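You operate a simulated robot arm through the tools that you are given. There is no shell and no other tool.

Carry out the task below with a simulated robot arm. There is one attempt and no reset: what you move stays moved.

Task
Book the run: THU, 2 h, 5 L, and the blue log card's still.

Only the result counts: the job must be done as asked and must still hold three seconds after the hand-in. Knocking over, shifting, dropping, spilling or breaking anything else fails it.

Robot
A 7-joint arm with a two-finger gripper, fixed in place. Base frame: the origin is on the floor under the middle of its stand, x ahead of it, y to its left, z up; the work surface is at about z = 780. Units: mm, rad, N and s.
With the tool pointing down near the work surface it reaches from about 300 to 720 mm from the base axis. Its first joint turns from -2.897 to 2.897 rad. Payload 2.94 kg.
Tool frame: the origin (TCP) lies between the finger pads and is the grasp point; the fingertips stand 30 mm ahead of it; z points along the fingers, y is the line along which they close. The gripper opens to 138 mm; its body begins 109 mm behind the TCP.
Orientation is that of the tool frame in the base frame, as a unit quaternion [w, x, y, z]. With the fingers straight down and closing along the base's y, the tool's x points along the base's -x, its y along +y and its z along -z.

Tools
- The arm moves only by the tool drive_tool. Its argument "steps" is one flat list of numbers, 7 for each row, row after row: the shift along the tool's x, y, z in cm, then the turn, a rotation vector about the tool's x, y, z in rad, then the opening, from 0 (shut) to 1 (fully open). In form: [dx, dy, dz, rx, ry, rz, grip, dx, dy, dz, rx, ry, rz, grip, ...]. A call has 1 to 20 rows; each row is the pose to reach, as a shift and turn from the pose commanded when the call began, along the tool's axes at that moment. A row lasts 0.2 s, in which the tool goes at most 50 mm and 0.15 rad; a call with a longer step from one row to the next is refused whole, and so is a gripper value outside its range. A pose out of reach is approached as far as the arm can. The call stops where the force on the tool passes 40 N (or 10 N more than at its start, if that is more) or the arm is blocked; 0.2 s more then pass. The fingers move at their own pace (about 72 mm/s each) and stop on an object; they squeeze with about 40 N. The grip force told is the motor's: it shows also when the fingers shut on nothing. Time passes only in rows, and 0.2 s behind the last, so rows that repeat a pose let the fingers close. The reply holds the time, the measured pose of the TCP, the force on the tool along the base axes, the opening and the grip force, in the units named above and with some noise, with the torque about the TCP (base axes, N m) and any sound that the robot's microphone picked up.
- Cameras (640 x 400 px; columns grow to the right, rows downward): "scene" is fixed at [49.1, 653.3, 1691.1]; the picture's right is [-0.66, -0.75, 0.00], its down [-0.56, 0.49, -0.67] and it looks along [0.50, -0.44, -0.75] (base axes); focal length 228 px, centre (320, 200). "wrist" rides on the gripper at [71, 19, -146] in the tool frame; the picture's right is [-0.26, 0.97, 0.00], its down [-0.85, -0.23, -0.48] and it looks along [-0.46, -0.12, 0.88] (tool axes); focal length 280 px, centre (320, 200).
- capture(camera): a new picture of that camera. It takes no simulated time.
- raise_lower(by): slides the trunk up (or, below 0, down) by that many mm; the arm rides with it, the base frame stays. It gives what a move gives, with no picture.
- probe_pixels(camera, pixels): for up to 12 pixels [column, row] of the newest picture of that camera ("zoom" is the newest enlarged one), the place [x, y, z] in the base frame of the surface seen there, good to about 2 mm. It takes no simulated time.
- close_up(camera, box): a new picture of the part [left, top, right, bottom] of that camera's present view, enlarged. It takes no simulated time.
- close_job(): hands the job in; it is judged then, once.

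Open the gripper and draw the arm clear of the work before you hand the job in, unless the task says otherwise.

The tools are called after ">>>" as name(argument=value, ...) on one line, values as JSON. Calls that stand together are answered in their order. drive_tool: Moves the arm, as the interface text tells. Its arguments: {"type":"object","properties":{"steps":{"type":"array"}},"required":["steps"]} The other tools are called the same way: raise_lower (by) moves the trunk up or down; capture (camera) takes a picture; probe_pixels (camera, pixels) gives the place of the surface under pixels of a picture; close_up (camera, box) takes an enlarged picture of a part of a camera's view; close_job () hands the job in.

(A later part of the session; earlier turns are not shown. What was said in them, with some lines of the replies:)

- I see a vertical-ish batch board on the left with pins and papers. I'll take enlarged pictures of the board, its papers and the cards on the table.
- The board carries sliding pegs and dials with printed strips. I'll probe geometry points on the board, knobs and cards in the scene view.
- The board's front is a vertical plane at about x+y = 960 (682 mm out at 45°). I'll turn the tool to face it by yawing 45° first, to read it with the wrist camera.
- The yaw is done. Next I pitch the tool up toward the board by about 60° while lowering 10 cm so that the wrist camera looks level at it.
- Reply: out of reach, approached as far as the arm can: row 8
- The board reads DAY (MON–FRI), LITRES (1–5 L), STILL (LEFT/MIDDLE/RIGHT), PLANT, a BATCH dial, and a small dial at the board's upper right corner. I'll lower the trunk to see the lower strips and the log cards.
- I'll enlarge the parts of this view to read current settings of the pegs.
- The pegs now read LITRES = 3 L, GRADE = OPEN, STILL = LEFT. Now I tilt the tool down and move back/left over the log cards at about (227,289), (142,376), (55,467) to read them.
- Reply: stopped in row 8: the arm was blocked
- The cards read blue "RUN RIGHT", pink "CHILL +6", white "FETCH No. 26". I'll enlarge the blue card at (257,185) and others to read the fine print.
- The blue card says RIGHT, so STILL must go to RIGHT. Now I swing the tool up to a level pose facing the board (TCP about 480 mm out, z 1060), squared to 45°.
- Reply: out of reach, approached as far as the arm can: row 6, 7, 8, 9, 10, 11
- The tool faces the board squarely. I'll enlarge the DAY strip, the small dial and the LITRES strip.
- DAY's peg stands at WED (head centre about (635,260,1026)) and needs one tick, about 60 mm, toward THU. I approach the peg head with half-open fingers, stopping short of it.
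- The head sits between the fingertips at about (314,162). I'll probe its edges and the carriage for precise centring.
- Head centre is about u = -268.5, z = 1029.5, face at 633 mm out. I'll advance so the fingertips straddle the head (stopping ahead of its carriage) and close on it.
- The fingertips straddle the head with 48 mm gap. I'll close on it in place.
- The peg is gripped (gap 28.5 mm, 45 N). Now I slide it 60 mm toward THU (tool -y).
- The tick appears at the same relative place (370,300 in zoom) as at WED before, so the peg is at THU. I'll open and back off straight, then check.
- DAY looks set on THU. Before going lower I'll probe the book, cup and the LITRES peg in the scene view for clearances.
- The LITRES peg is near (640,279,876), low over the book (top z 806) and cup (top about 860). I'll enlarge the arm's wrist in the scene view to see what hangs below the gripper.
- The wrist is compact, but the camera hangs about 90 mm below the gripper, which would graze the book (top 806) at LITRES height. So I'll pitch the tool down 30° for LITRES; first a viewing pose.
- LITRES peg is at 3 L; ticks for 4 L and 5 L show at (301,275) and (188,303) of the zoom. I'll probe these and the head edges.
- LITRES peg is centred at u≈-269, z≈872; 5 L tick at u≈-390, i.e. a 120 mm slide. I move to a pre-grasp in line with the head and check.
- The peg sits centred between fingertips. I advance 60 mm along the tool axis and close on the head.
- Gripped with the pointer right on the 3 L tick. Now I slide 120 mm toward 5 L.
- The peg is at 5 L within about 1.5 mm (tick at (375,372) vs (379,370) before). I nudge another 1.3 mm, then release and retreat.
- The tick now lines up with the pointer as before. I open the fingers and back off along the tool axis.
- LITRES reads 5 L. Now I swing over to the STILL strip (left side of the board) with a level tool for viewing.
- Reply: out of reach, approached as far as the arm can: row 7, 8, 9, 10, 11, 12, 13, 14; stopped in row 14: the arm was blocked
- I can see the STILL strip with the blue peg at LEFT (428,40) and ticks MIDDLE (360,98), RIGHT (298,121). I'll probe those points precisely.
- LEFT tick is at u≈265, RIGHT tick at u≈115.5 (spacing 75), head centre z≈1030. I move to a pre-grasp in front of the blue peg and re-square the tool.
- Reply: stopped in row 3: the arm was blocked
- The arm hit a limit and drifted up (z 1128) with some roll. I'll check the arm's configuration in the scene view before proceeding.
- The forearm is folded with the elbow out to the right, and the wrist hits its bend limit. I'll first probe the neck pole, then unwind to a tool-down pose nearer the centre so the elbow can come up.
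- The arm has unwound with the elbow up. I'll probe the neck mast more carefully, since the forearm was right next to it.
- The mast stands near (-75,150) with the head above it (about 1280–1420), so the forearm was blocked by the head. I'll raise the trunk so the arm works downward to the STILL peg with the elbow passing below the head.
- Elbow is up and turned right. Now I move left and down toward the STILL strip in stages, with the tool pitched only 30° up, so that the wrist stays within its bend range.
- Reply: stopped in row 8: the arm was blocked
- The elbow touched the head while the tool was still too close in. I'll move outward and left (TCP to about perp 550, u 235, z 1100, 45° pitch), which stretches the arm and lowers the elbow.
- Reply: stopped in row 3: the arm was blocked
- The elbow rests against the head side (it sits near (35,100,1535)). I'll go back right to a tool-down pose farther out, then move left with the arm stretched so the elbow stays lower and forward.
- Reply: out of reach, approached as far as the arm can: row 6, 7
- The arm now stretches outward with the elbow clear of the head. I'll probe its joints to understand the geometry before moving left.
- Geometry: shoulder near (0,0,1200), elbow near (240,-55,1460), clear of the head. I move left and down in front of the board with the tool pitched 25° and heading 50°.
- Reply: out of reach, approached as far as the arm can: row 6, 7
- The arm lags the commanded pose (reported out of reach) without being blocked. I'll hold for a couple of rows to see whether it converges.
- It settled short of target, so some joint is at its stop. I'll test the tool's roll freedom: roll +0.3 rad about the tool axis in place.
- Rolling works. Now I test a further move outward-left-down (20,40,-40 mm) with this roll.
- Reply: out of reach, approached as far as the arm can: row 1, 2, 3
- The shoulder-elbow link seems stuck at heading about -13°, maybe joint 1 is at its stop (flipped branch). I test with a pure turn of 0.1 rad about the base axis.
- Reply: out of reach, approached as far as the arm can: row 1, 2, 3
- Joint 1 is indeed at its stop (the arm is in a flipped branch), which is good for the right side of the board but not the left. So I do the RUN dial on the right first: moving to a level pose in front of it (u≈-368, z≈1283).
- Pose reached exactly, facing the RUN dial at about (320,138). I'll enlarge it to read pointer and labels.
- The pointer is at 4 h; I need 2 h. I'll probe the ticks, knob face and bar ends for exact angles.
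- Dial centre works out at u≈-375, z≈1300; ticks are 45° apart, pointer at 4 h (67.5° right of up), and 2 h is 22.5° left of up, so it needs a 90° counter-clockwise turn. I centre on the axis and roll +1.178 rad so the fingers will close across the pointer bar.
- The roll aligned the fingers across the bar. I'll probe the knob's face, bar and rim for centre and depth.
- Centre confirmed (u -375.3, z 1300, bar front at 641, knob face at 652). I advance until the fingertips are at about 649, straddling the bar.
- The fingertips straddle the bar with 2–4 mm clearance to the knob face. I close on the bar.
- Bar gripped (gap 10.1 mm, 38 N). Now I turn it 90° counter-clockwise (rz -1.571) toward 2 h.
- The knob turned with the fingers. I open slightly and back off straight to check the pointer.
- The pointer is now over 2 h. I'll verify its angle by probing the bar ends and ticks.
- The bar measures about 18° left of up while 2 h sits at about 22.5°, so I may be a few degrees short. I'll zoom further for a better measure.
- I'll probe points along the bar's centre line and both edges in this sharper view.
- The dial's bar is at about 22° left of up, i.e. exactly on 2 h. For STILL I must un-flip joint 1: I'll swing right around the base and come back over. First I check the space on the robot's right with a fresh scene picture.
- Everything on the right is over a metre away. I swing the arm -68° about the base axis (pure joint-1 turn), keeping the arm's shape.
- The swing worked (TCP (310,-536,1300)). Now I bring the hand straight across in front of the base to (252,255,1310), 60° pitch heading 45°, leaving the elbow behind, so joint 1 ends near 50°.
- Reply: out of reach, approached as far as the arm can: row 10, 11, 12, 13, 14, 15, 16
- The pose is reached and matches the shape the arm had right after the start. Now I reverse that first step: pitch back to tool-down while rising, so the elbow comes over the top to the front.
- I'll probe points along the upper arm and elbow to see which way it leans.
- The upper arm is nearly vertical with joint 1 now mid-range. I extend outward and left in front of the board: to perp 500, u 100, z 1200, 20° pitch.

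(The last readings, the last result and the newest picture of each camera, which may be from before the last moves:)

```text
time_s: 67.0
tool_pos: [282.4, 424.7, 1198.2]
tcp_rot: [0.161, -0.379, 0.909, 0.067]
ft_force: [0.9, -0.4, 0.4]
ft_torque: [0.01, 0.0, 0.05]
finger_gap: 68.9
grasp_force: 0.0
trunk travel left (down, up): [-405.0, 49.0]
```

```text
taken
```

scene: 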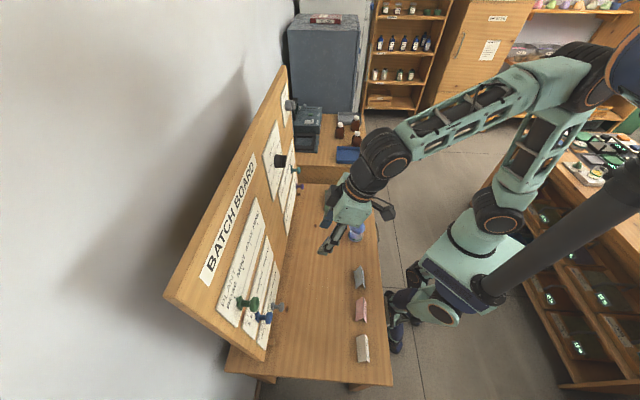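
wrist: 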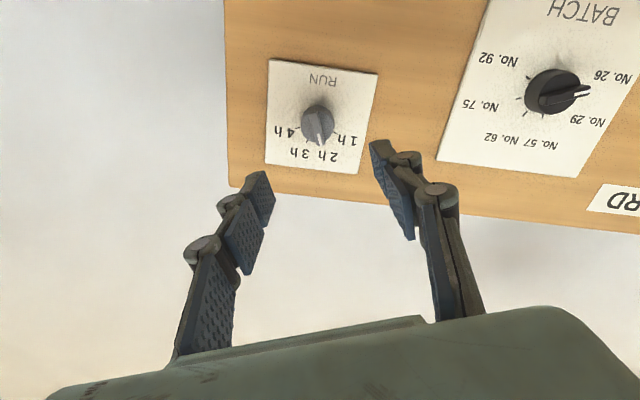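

Reached without any limit. I'll check the elbow's position relative to the head before continuing left.

>>> probe_pixels(camera="scene", pixels=[[600, 75], [580, 90], [560, 120], [535, 160], [565, 70], [510, 85], [630, 60], [612, 60]])

>>> close_up(camera="scene", box=[460, 0, 640, 140])

```text
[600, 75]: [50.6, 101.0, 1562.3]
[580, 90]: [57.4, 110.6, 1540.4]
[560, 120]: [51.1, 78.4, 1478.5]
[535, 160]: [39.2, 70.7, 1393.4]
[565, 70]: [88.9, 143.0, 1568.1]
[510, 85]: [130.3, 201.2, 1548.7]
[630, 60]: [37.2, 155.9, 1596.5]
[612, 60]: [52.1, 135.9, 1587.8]
```

```text
2.86 times, centred on (550, 70) of scene
```

zoom: 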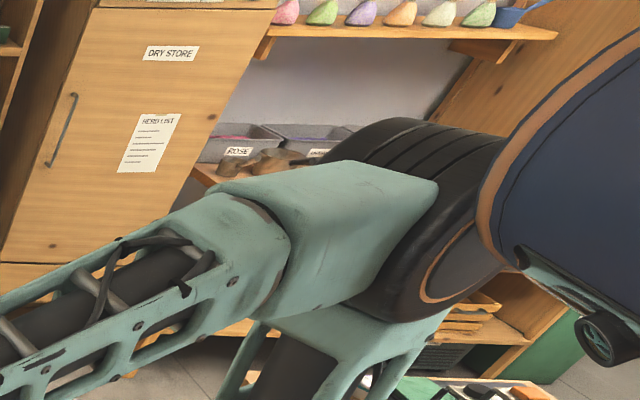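

The elbow is close to the head, so I'll raise the trunk 45 mm (elbow angle flattens) and then extend down and outward before going left.

>>> raise_lower(by=45)

>>> drive_tool(steps=[-0.21, 0, 3.3, -0.01, -0.058, -0.0177, 0.5, -0.42, 0, 6.6, -0.02, -0.116, -0.0354, 0.5, -0.63, 0, 10.0, -0.031, -0.174, -0.0532, 0.5, -0.84, 0, 13.3, -0.041, -0.232, -0.0709, 0.5, -1.05, 0, 16.6, -0.051, -0.29, -0.0886, 0.5, -1.26, -0.06, 19.9, -0.0613, -0.3486, -0.1063, 0.5])

>>> capture(camera="scene")

>>> capture(camera="wrist")

```text
time_s: 67.8
tool_pos: [283.6, 424.6, 1242.7]
tcp_rot: [0.161, -0.378, 0.909, 0.066]
ft_force: [0.3, 0.2, 0.4]
ft_torque: [0.02, 0.0, -0.03]
finger_gap: 69.0
grasp_force: 0.1
trunk travel left (down, up): [-450.0, 4.0]
```

```text
time_s: 69.2
tool_pos: [338.4, 482.9, 1062.9]
tcp_rot: [0.307, -0.414, 0.843, 0.152]
ft_force: [1.0, -0.6, 0.1]
ft_torque: [0.01, 0.02, -0.02]
finger_gap: 69.1
grasp_force: 0.1
trunk travel left (down, up): [-450.0, 4.0]
```

```text
taken
```

scene: 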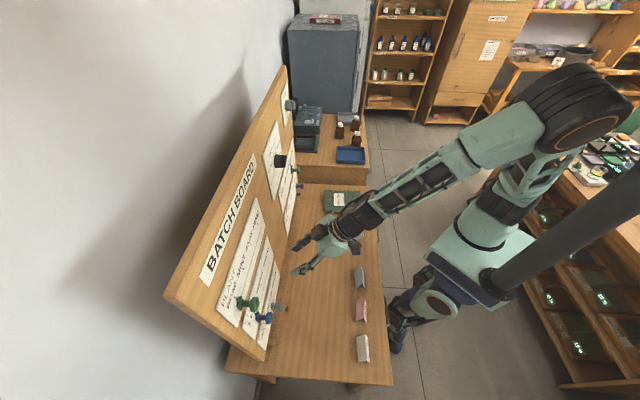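

```text
taken
```

wrist: 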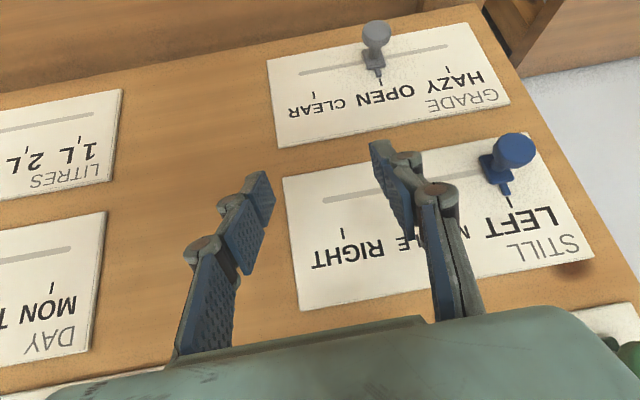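

No limits now. I slide left to a pre-grasp above-front of the blue STILL peg (perp 598, u 260, z 1077).

>>> drive_tool(steps=[-0.76, 3.09, 0.27, 0, 0, 0, 0.5, -1.52, 6.17, 0.53, 0, 0, 0, 0.5, -2.29, 9.26, 0.8, 0, 0, 0, 0.5, -3.05, 12.34, 1.06, 0, 0, 0, 0.5, -3.81, 15.43, 1.33, 0, 0, 0, 0.5])

>>> capture(camera="wrist")

>>> close_up(camera="wrist", box=[220, 60, 460, 210])

```text
time_s: 70.4
tool_pos: [243.2, 605.2, 1074.8]
tcp_rot: [0.307, -0.413, 0.844, 0.15]
ft_force: [-0.4, 0.8, 0.0]
ft_torque: [0.02, -0.03, 0.04]
finger_gap: 68.9
grasp_force: 0.0
trunk travel left (down, up): [-450.0, 4.0]
```

```text
taken
```

wrist: 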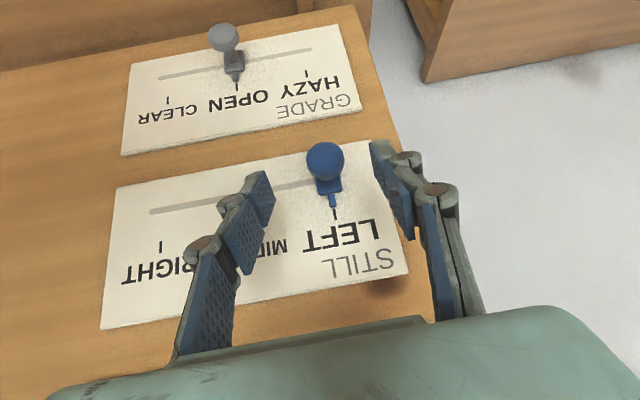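

```text
2.67 times, centred on (340, 135) of wrist
```

zoom: 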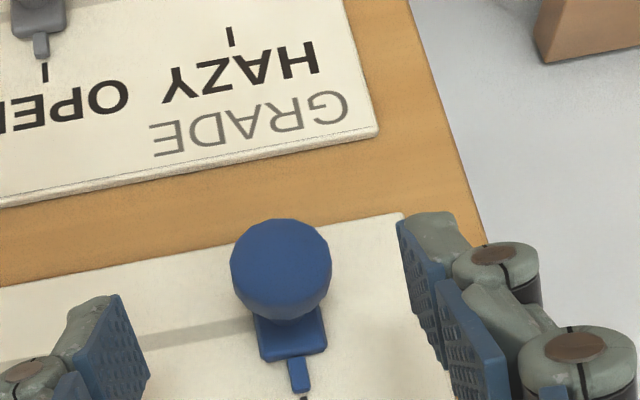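

The blue head is at (326,160), between the fingertips. I probe the head, and ticks, once more from here.

>>> probe_pixels(camera="zoom", pixels=[[281, 268], [234, 268], [328, 268], [281, 222], [281, 315], [303, 396], [290, 345]])

>>> probe_pixels(camera="wrist", pixels=[[334, 213], [160, 245], [153, 211], [326, 160]])

```text
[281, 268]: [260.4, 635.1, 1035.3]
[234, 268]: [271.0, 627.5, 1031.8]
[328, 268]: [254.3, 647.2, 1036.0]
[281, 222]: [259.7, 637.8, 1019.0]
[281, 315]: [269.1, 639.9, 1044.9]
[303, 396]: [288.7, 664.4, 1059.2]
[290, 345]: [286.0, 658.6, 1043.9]
```

```text
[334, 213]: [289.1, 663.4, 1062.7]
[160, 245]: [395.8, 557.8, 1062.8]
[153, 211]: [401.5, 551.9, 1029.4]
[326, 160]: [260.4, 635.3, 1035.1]
```

Head centre u=265, z≈1030; RIGHT tick u≈114.6. I advance onto the head and close.

>>> drive_tool(steps=[-0.03, 0.2, 1.6, 0, 0, 0, 0.5, -0.06, 0.45, 3.2, 0, 0, 0, 0.45, -0.09, 0.45, 4.73, 0, 0, 0, 0.38, -0.09, 0.45, 4.73, 0, 0, 0, 0.35, -0.09, 0.45, 4.73, 0, 0, 0, 0.25, -0.09, 0.45, 4.73, 0, 0, 0, 0.15, -0.09, 0.45, 4.73, 0, 0, 0, 0.1])

>>> capture(camera="wrist")

>>> close_up(camera="wrist", box=[240, 130, 400, 230])

```text
time_s: 72.0
tool_pos: [258.3, 630.6, 1038.6]
tcp_rot: [0.307, -0.411, 0.845, 0.149]
ft_force: [4.0, -1.6, -1.4]
ft_torque: [0.05, -0.11, -0.62]
finger_gap: 29.5
grasp_force: 45.5
trunk travel left (down, up): [-450.0, 4.0]
```

```text
taken
```

wrist: 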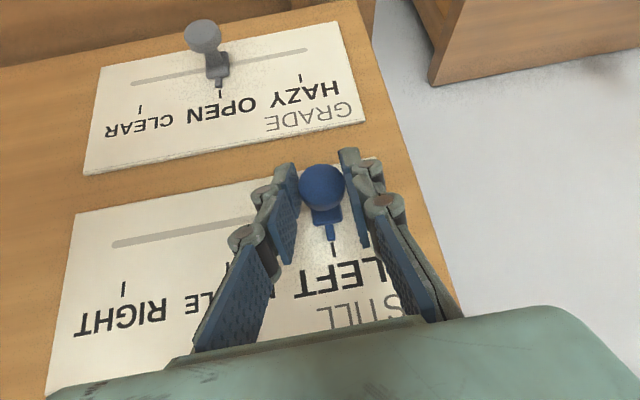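

```text
4.00 times, centred on (320, 180) of wrist
```

zoom: 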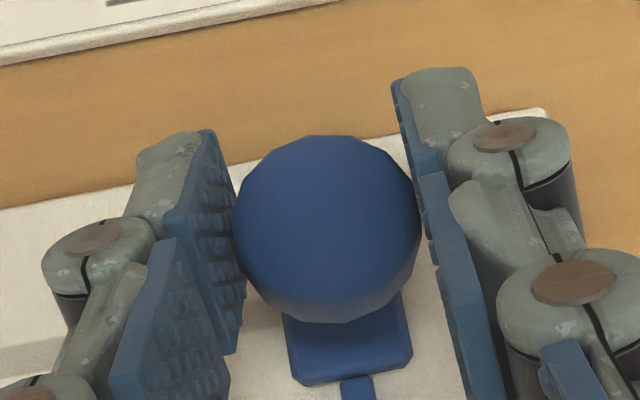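

The blue head is gripped (29.5 mm, 45 N). I drag it 149 mm along the board toward RIGHT.

>>> drive_tool(steps=[0.074, -0.794, -0.061, 0, 0, 0, 0.1, 0.148, -1.588, -0.122, 0, 0, 0, 0.1, 0.222, -2.382, -0.183, 0, 0, 0, 0.1, 0.296, -3.176, -0.244, 0, 0, 0, 0.1, 0.37, -3.97, -0.305, 0, 0, 0, 0.1, 0.444, -4.765, -0.366, 0, 0, 0, 0.1, 0.518, -5.559, -0.427, 0, 0, 0, 0.1, 0.592, -6.353, -0.488, 0, 0, 0, 0.1, 0.666, -7.147, -0.549, 0, 0, 0, 0.1, 0.74, -7.941, -0.61, 0, 0, 0, 0.1, 0.814, -8.735, -0.671, 0, 0, 0, 0.1, 0.888, -9.529, -0.732, 0, 0, 0, 0.1, 0.962, -10.323, -0.793, 0, 0, 0, 0.1, 1.036, -11.117, -0.854, 0, 0, 0, 0.1, 1.11, -11.911, -0.914, 0, 0, 0, 0.1, 1.184, -12.705, -0.975, 0, 0, 0, 0.1, 1.258, -13.5, -1.036, 0, 0, 0, 0.1, 1.332, -14.293, -1.097, 0, 0, 0, 0.1, 1.378, -14.79, -1.135, 0, 0, 0, 0.1, 1.378, -14.79, -1.135, 0, 0, 0, 0.1])

>>> capture(camera="wrist")

>>> close_up(camera="wrist", box=[240, 150, 420, 260])

```text
time_s: 76.2
tool_pos: [363.5, 528.4, 1039.3]
tcp_rot: [0.308, -0.413, 0.844, 0.151]
ft_force: [-3.2, -3.7, 4.3]
ft_torque: [-0.2, 0.17, -0.55]
finger_gap: 29.5
grasp_force: 45.2
trunk travel left (down, up): [-450.0, 4.0]
```

```text
taken
```

wrist: 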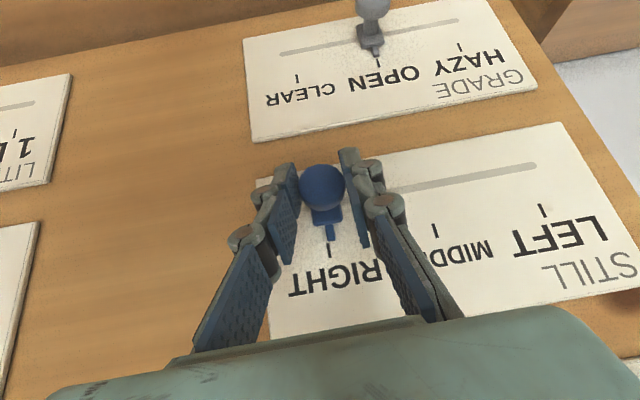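

```text
3.56 times, centred on (330, 205) of wrist
```

zoom: 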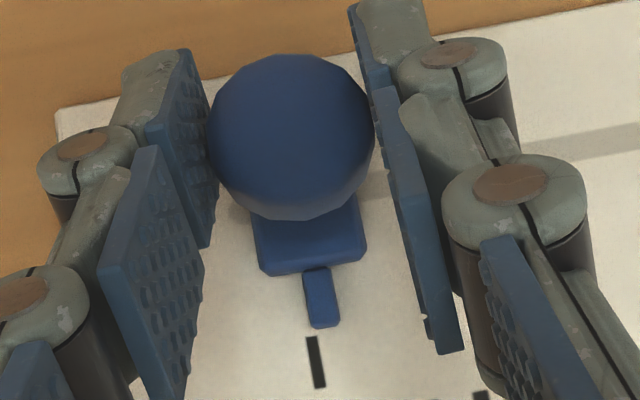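

The peg travelled 146.7 mm of the 150 needed; the tick shows about 4 px left of the earlier relation. I nudge a further 3.4 mm.

>>> drive_tool(steps=[0.016, -0.17, -0.013, 0, 0, 0, 0.1, 0.031, -0.337, -0.026, 0, 0, 0, 0.1, 0.031, -0.337, -0.026, 0, 0, 0, 0.1])

>>> close_up(camera="wrist", box=[240, 150, 420, 260])

```text
time_s: 77.0
tool_pos: [364.4, 525.4, 1038.6]
tcp_rot: [0.308, -0.413, 0.844, 0.15]
ft_force: [-3.4, -3.0, -0.5]
ft_torque: [0.12, -0.15, -0.44]
finger_gap: 29.5
grasp_force: 44.7
trunk travel left (down, up): [-450.0, 4.0]
```

```text
3.56 times, centred on (330, 205) of wrist
```

zoom: 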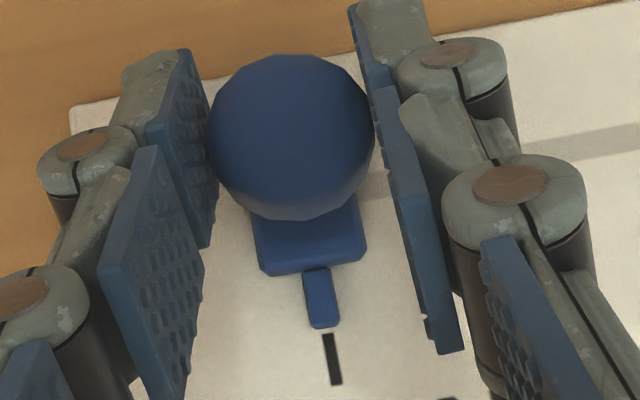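

The tick now relates to the pointer as it did at LEFT (about 333 vs 331 in zoom). I open and back off along the tool axis.

>>> drive_tool(steps=[0, 0, 0, 0, 0, 0, 0.2, 0, 0, 0, 0, 0, 0, 0.3, 0, 0, 0, 0, 0, 0, 0.4, 0, 0, -2.0, 0, 0, 0, 0.5, 0, 0, -5, 0, 0, 0, 0.5, 0, 0, -8.5, 0, 0, 0, 0.5, 0, 0, -12, 0, 0, 0, 0.5])

>>> capture(camera="wrist")

>>> close_up(camera="wrist", box=[240, 60, 420, 190])

```text
time_s: 78.6
tool_pos: [337.7, 449.0, 1122.8]
tcp_rot: [0.306, -0.398, 0.853, 0.139]
ft_force: [0.6, -0.3, -0.6]
ft_torque: [-0.01, 0.03, 0.03]
finger_gap: 69.2
grasp_force: 0.1
trunk travel left (down, up): [-450.0, 4.0]
```

```text
taken
```

wrist: 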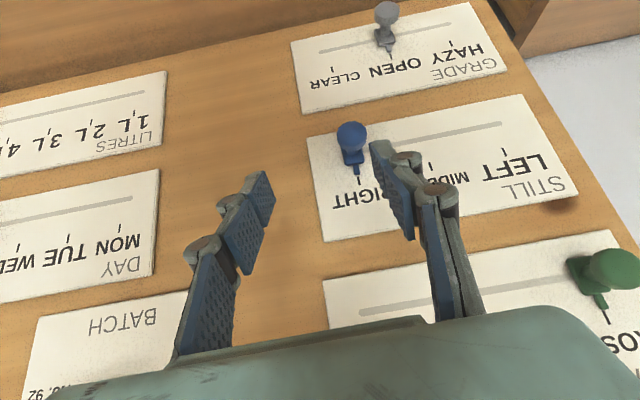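

```text
3.08 times, centred on (330, 125) of wrist
```

zoom: 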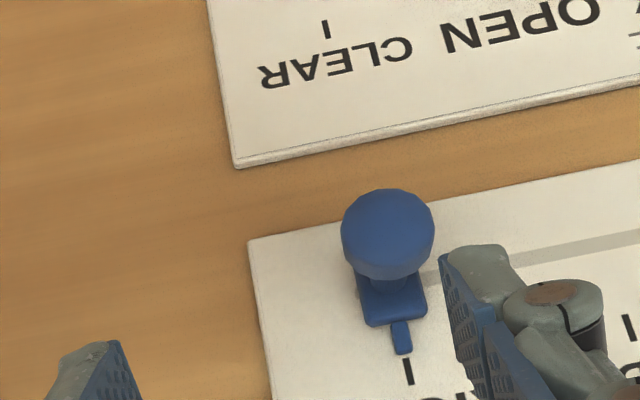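

STILL points at RIGHT. I back the arm away to a wider viewing position (keeping orientation) to verify all settings.

>>> drive_tool(steps=[0.24, -1.5, -3.45, 0, 0, 0, 0.5, 0.47, -3.03, -6.9, 0, 0, 0, 0.5, 0.71, -4.5, -10.3, 0, 0, 0, 0.5, 0.95, -6.06, -13.8, 0, 0, 0, 0.5, 1.19, -7.6, -17.2, 0, 0, 0, 0.5, 1.42, -9.1, -20.7, 0, 0, 0, 0.5, 1.66, -10.6, -24.1, 0, 0, 0, 0.5])

>>> capture(camera="wrist")

>>> capture(camera="scene")

```text
time_s: 80.2
tool_pos: [298.1, 266.6, 1308.5]
tcp_rot: [0.307, -0.414, 0.843, 0.151]
ft_force: [-0.3, 0.7, 0.6]
ft_torque: [-0.01, -0.03, -0.01]
finger_gap: 69.3
grasp_force: 0.1
trunk travel left (down, up): [-450.0, 4.0]
```

```text
taken
```

wrist: 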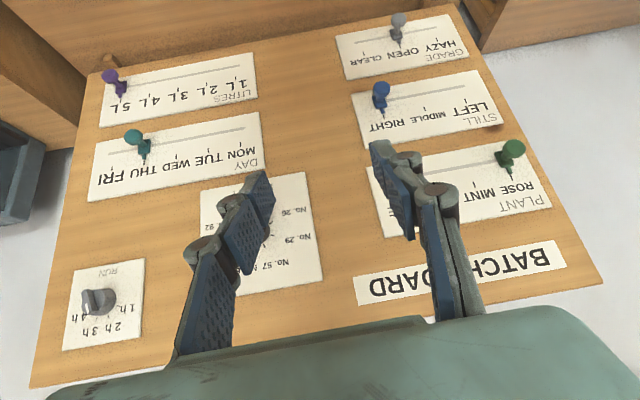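

```text
taken
```

scene: 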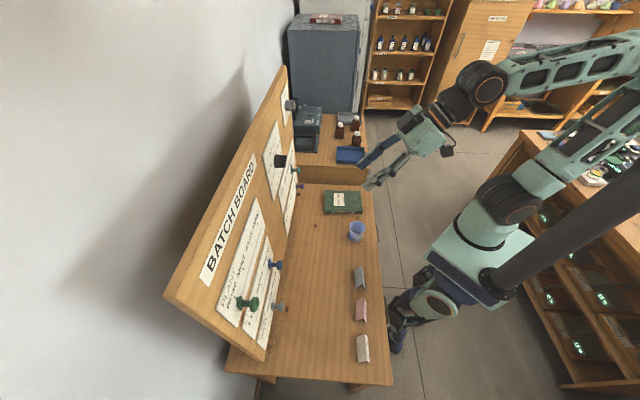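

Now I enlarge each setting for a final check.

>>> close_up(camera="wrist", box=[55, 255, 155, 355])

>>> close_up(camera="wrist", box=[80, 50, 270, 200])

>>> close_up(camera="wrist", box=[330, 0, 560, 230])

```text
4.00 times, centred on (105, 305) of wrist
```

zoom: 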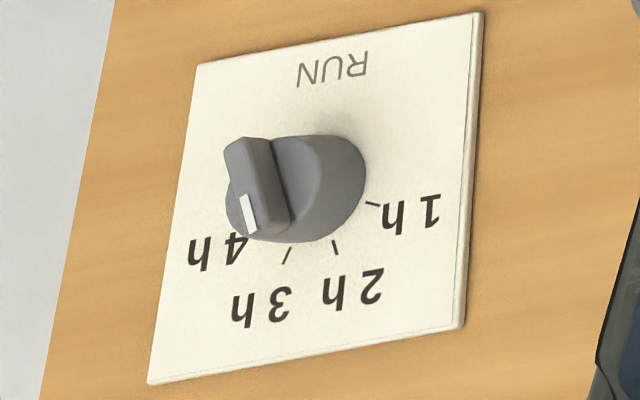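

```text
2.67 times, centred on (175, 125) of wrist
```

zoom: 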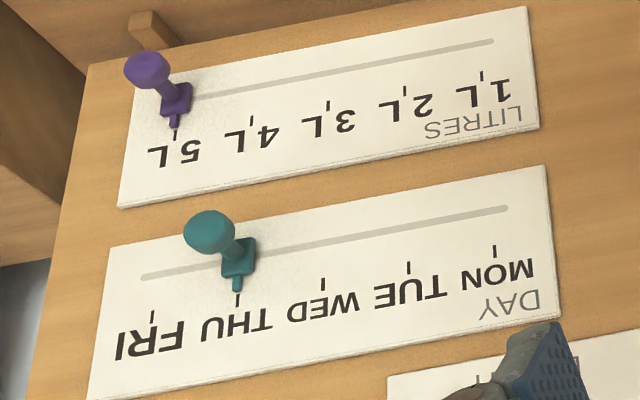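

```text
1.74 times, centred on (445, 115) of wrist
```

zoom: 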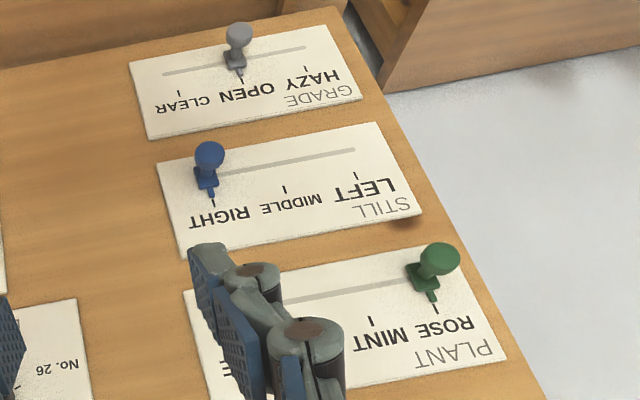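

All pegs look right. The dial looks a bit different from this angle, so I'll zoom in and probe it again to confirm it stayed at 2 h.

>>> close_up(camera="wrist", box=[75, 275, 135, 330])

```text
7.27 times, centred on (105, 302) of wrist
```

zoom: 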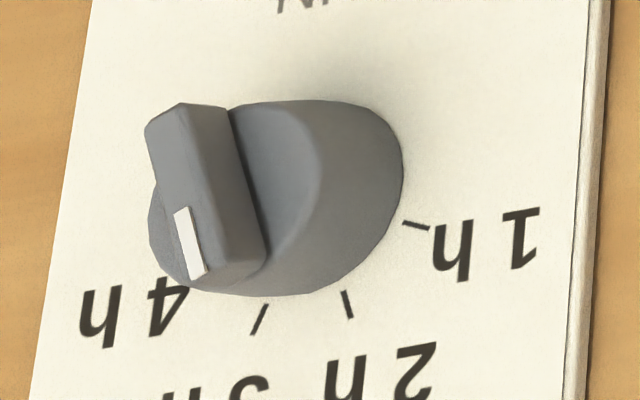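

>>> probe_pixels(camera="zoom", pixels=[[168, 125], [178, 160], [188, 200], [198, 245], [204, 265], [182, 215], [200, 270], [260, 318], [348, 304], [418, 226]])

```text
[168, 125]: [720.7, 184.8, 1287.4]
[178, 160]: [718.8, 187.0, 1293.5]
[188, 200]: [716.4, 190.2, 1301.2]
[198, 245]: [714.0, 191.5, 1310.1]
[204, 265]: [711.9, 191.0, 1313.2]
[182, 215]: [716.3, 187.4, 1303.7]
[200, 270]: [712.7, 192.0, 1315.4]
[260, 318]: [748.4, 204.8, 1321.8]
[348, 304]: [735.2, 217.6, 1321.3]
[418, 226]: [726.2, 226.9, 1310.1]
```

The dial is on 2 h (bar 22.3°, tick 23.4°). I open the gripper fully, retract a little to tool-down near the starting place, and check the untouched BATCH dial against its first picture.

>>> drive_tool(steps=[0, -0.5, -1.0, 0, 0.1, 0, 0.7, 0, -1.0, -2.0, 0, 0.2, 0, 0.9, 0, -1.5, -3.0, 0, 0.3, 0, 1, 0, -2.0, -4.0, 0, 0.4, 0, 1])

>>> close_up(camera="scene", box=[250, 80, 380, 220])

>>> capture(camera="wrist")

>>> capture(camera="scene")

```text
time_s: 81.2
tool_pos: [298.5, 236.1, 1336.3]
tcp_rot: [0.133, -0.435, 0.888, 0.064]
ft_force: [0.4, 0.8, -0.4]
ft_torque: [0.01, 0.0, -0.03]
finger_gap: 137.8
grasp_force: 0.0
trunk travel left (down, up): [-450.0, 4.0]
```

```text
2.86 times, centred on (315, 150) of scene
```

zoom: 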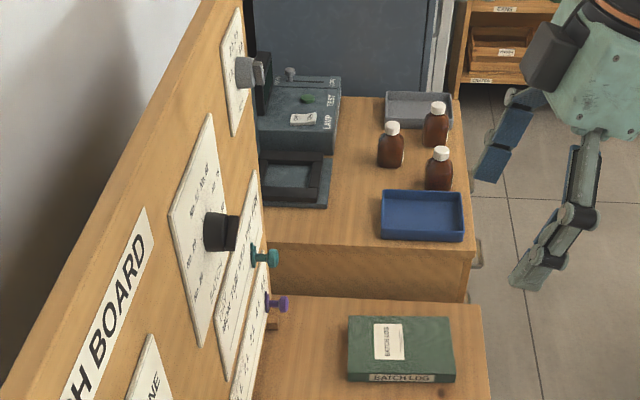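

```text
taken
```

wrist: 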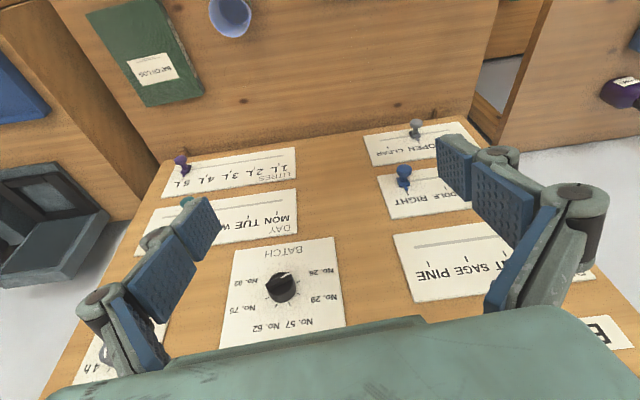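

```text
taken
```

scene: 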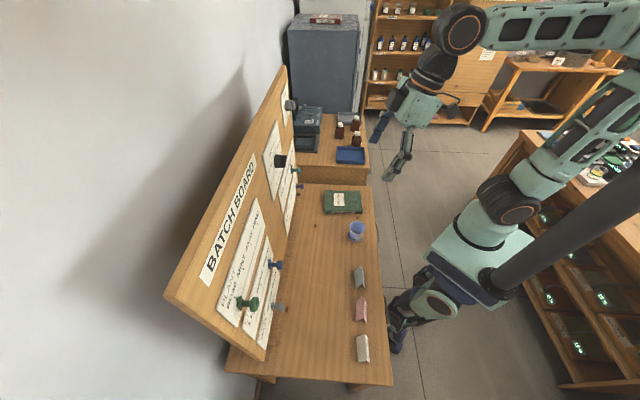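

The BATCH dial's silhouette matches the first picture, and the cup, book, cards and other pegs are where they were. DAY is at THU, RUN at 2 h, LITRES at 5 L and STILL at RIGHT. The gripper is open and the arm is clear of the board, so I hand the job in.

>>> close_job()

```text
The job is handed in.
```

The run is booked on the batch board and the job is handed in. I haven't had a verdict back on it.

| Setting | Now reads |
|---|---|
| DAY | THU |
| RUN | 2 h |
| LITRES | 5 L |
| STILL | RIGHT (the blue log card says "RUN RIGHT") |

I checked these in close-up pictures before handing in. The three pegs line up with their ticks, and the RUN dial is within about 1° of its mark.

I did not move PLANT, GRADE or BATCH, and the cup, book and log cards are where they were. The gripper is open and the arm is clear of the board.
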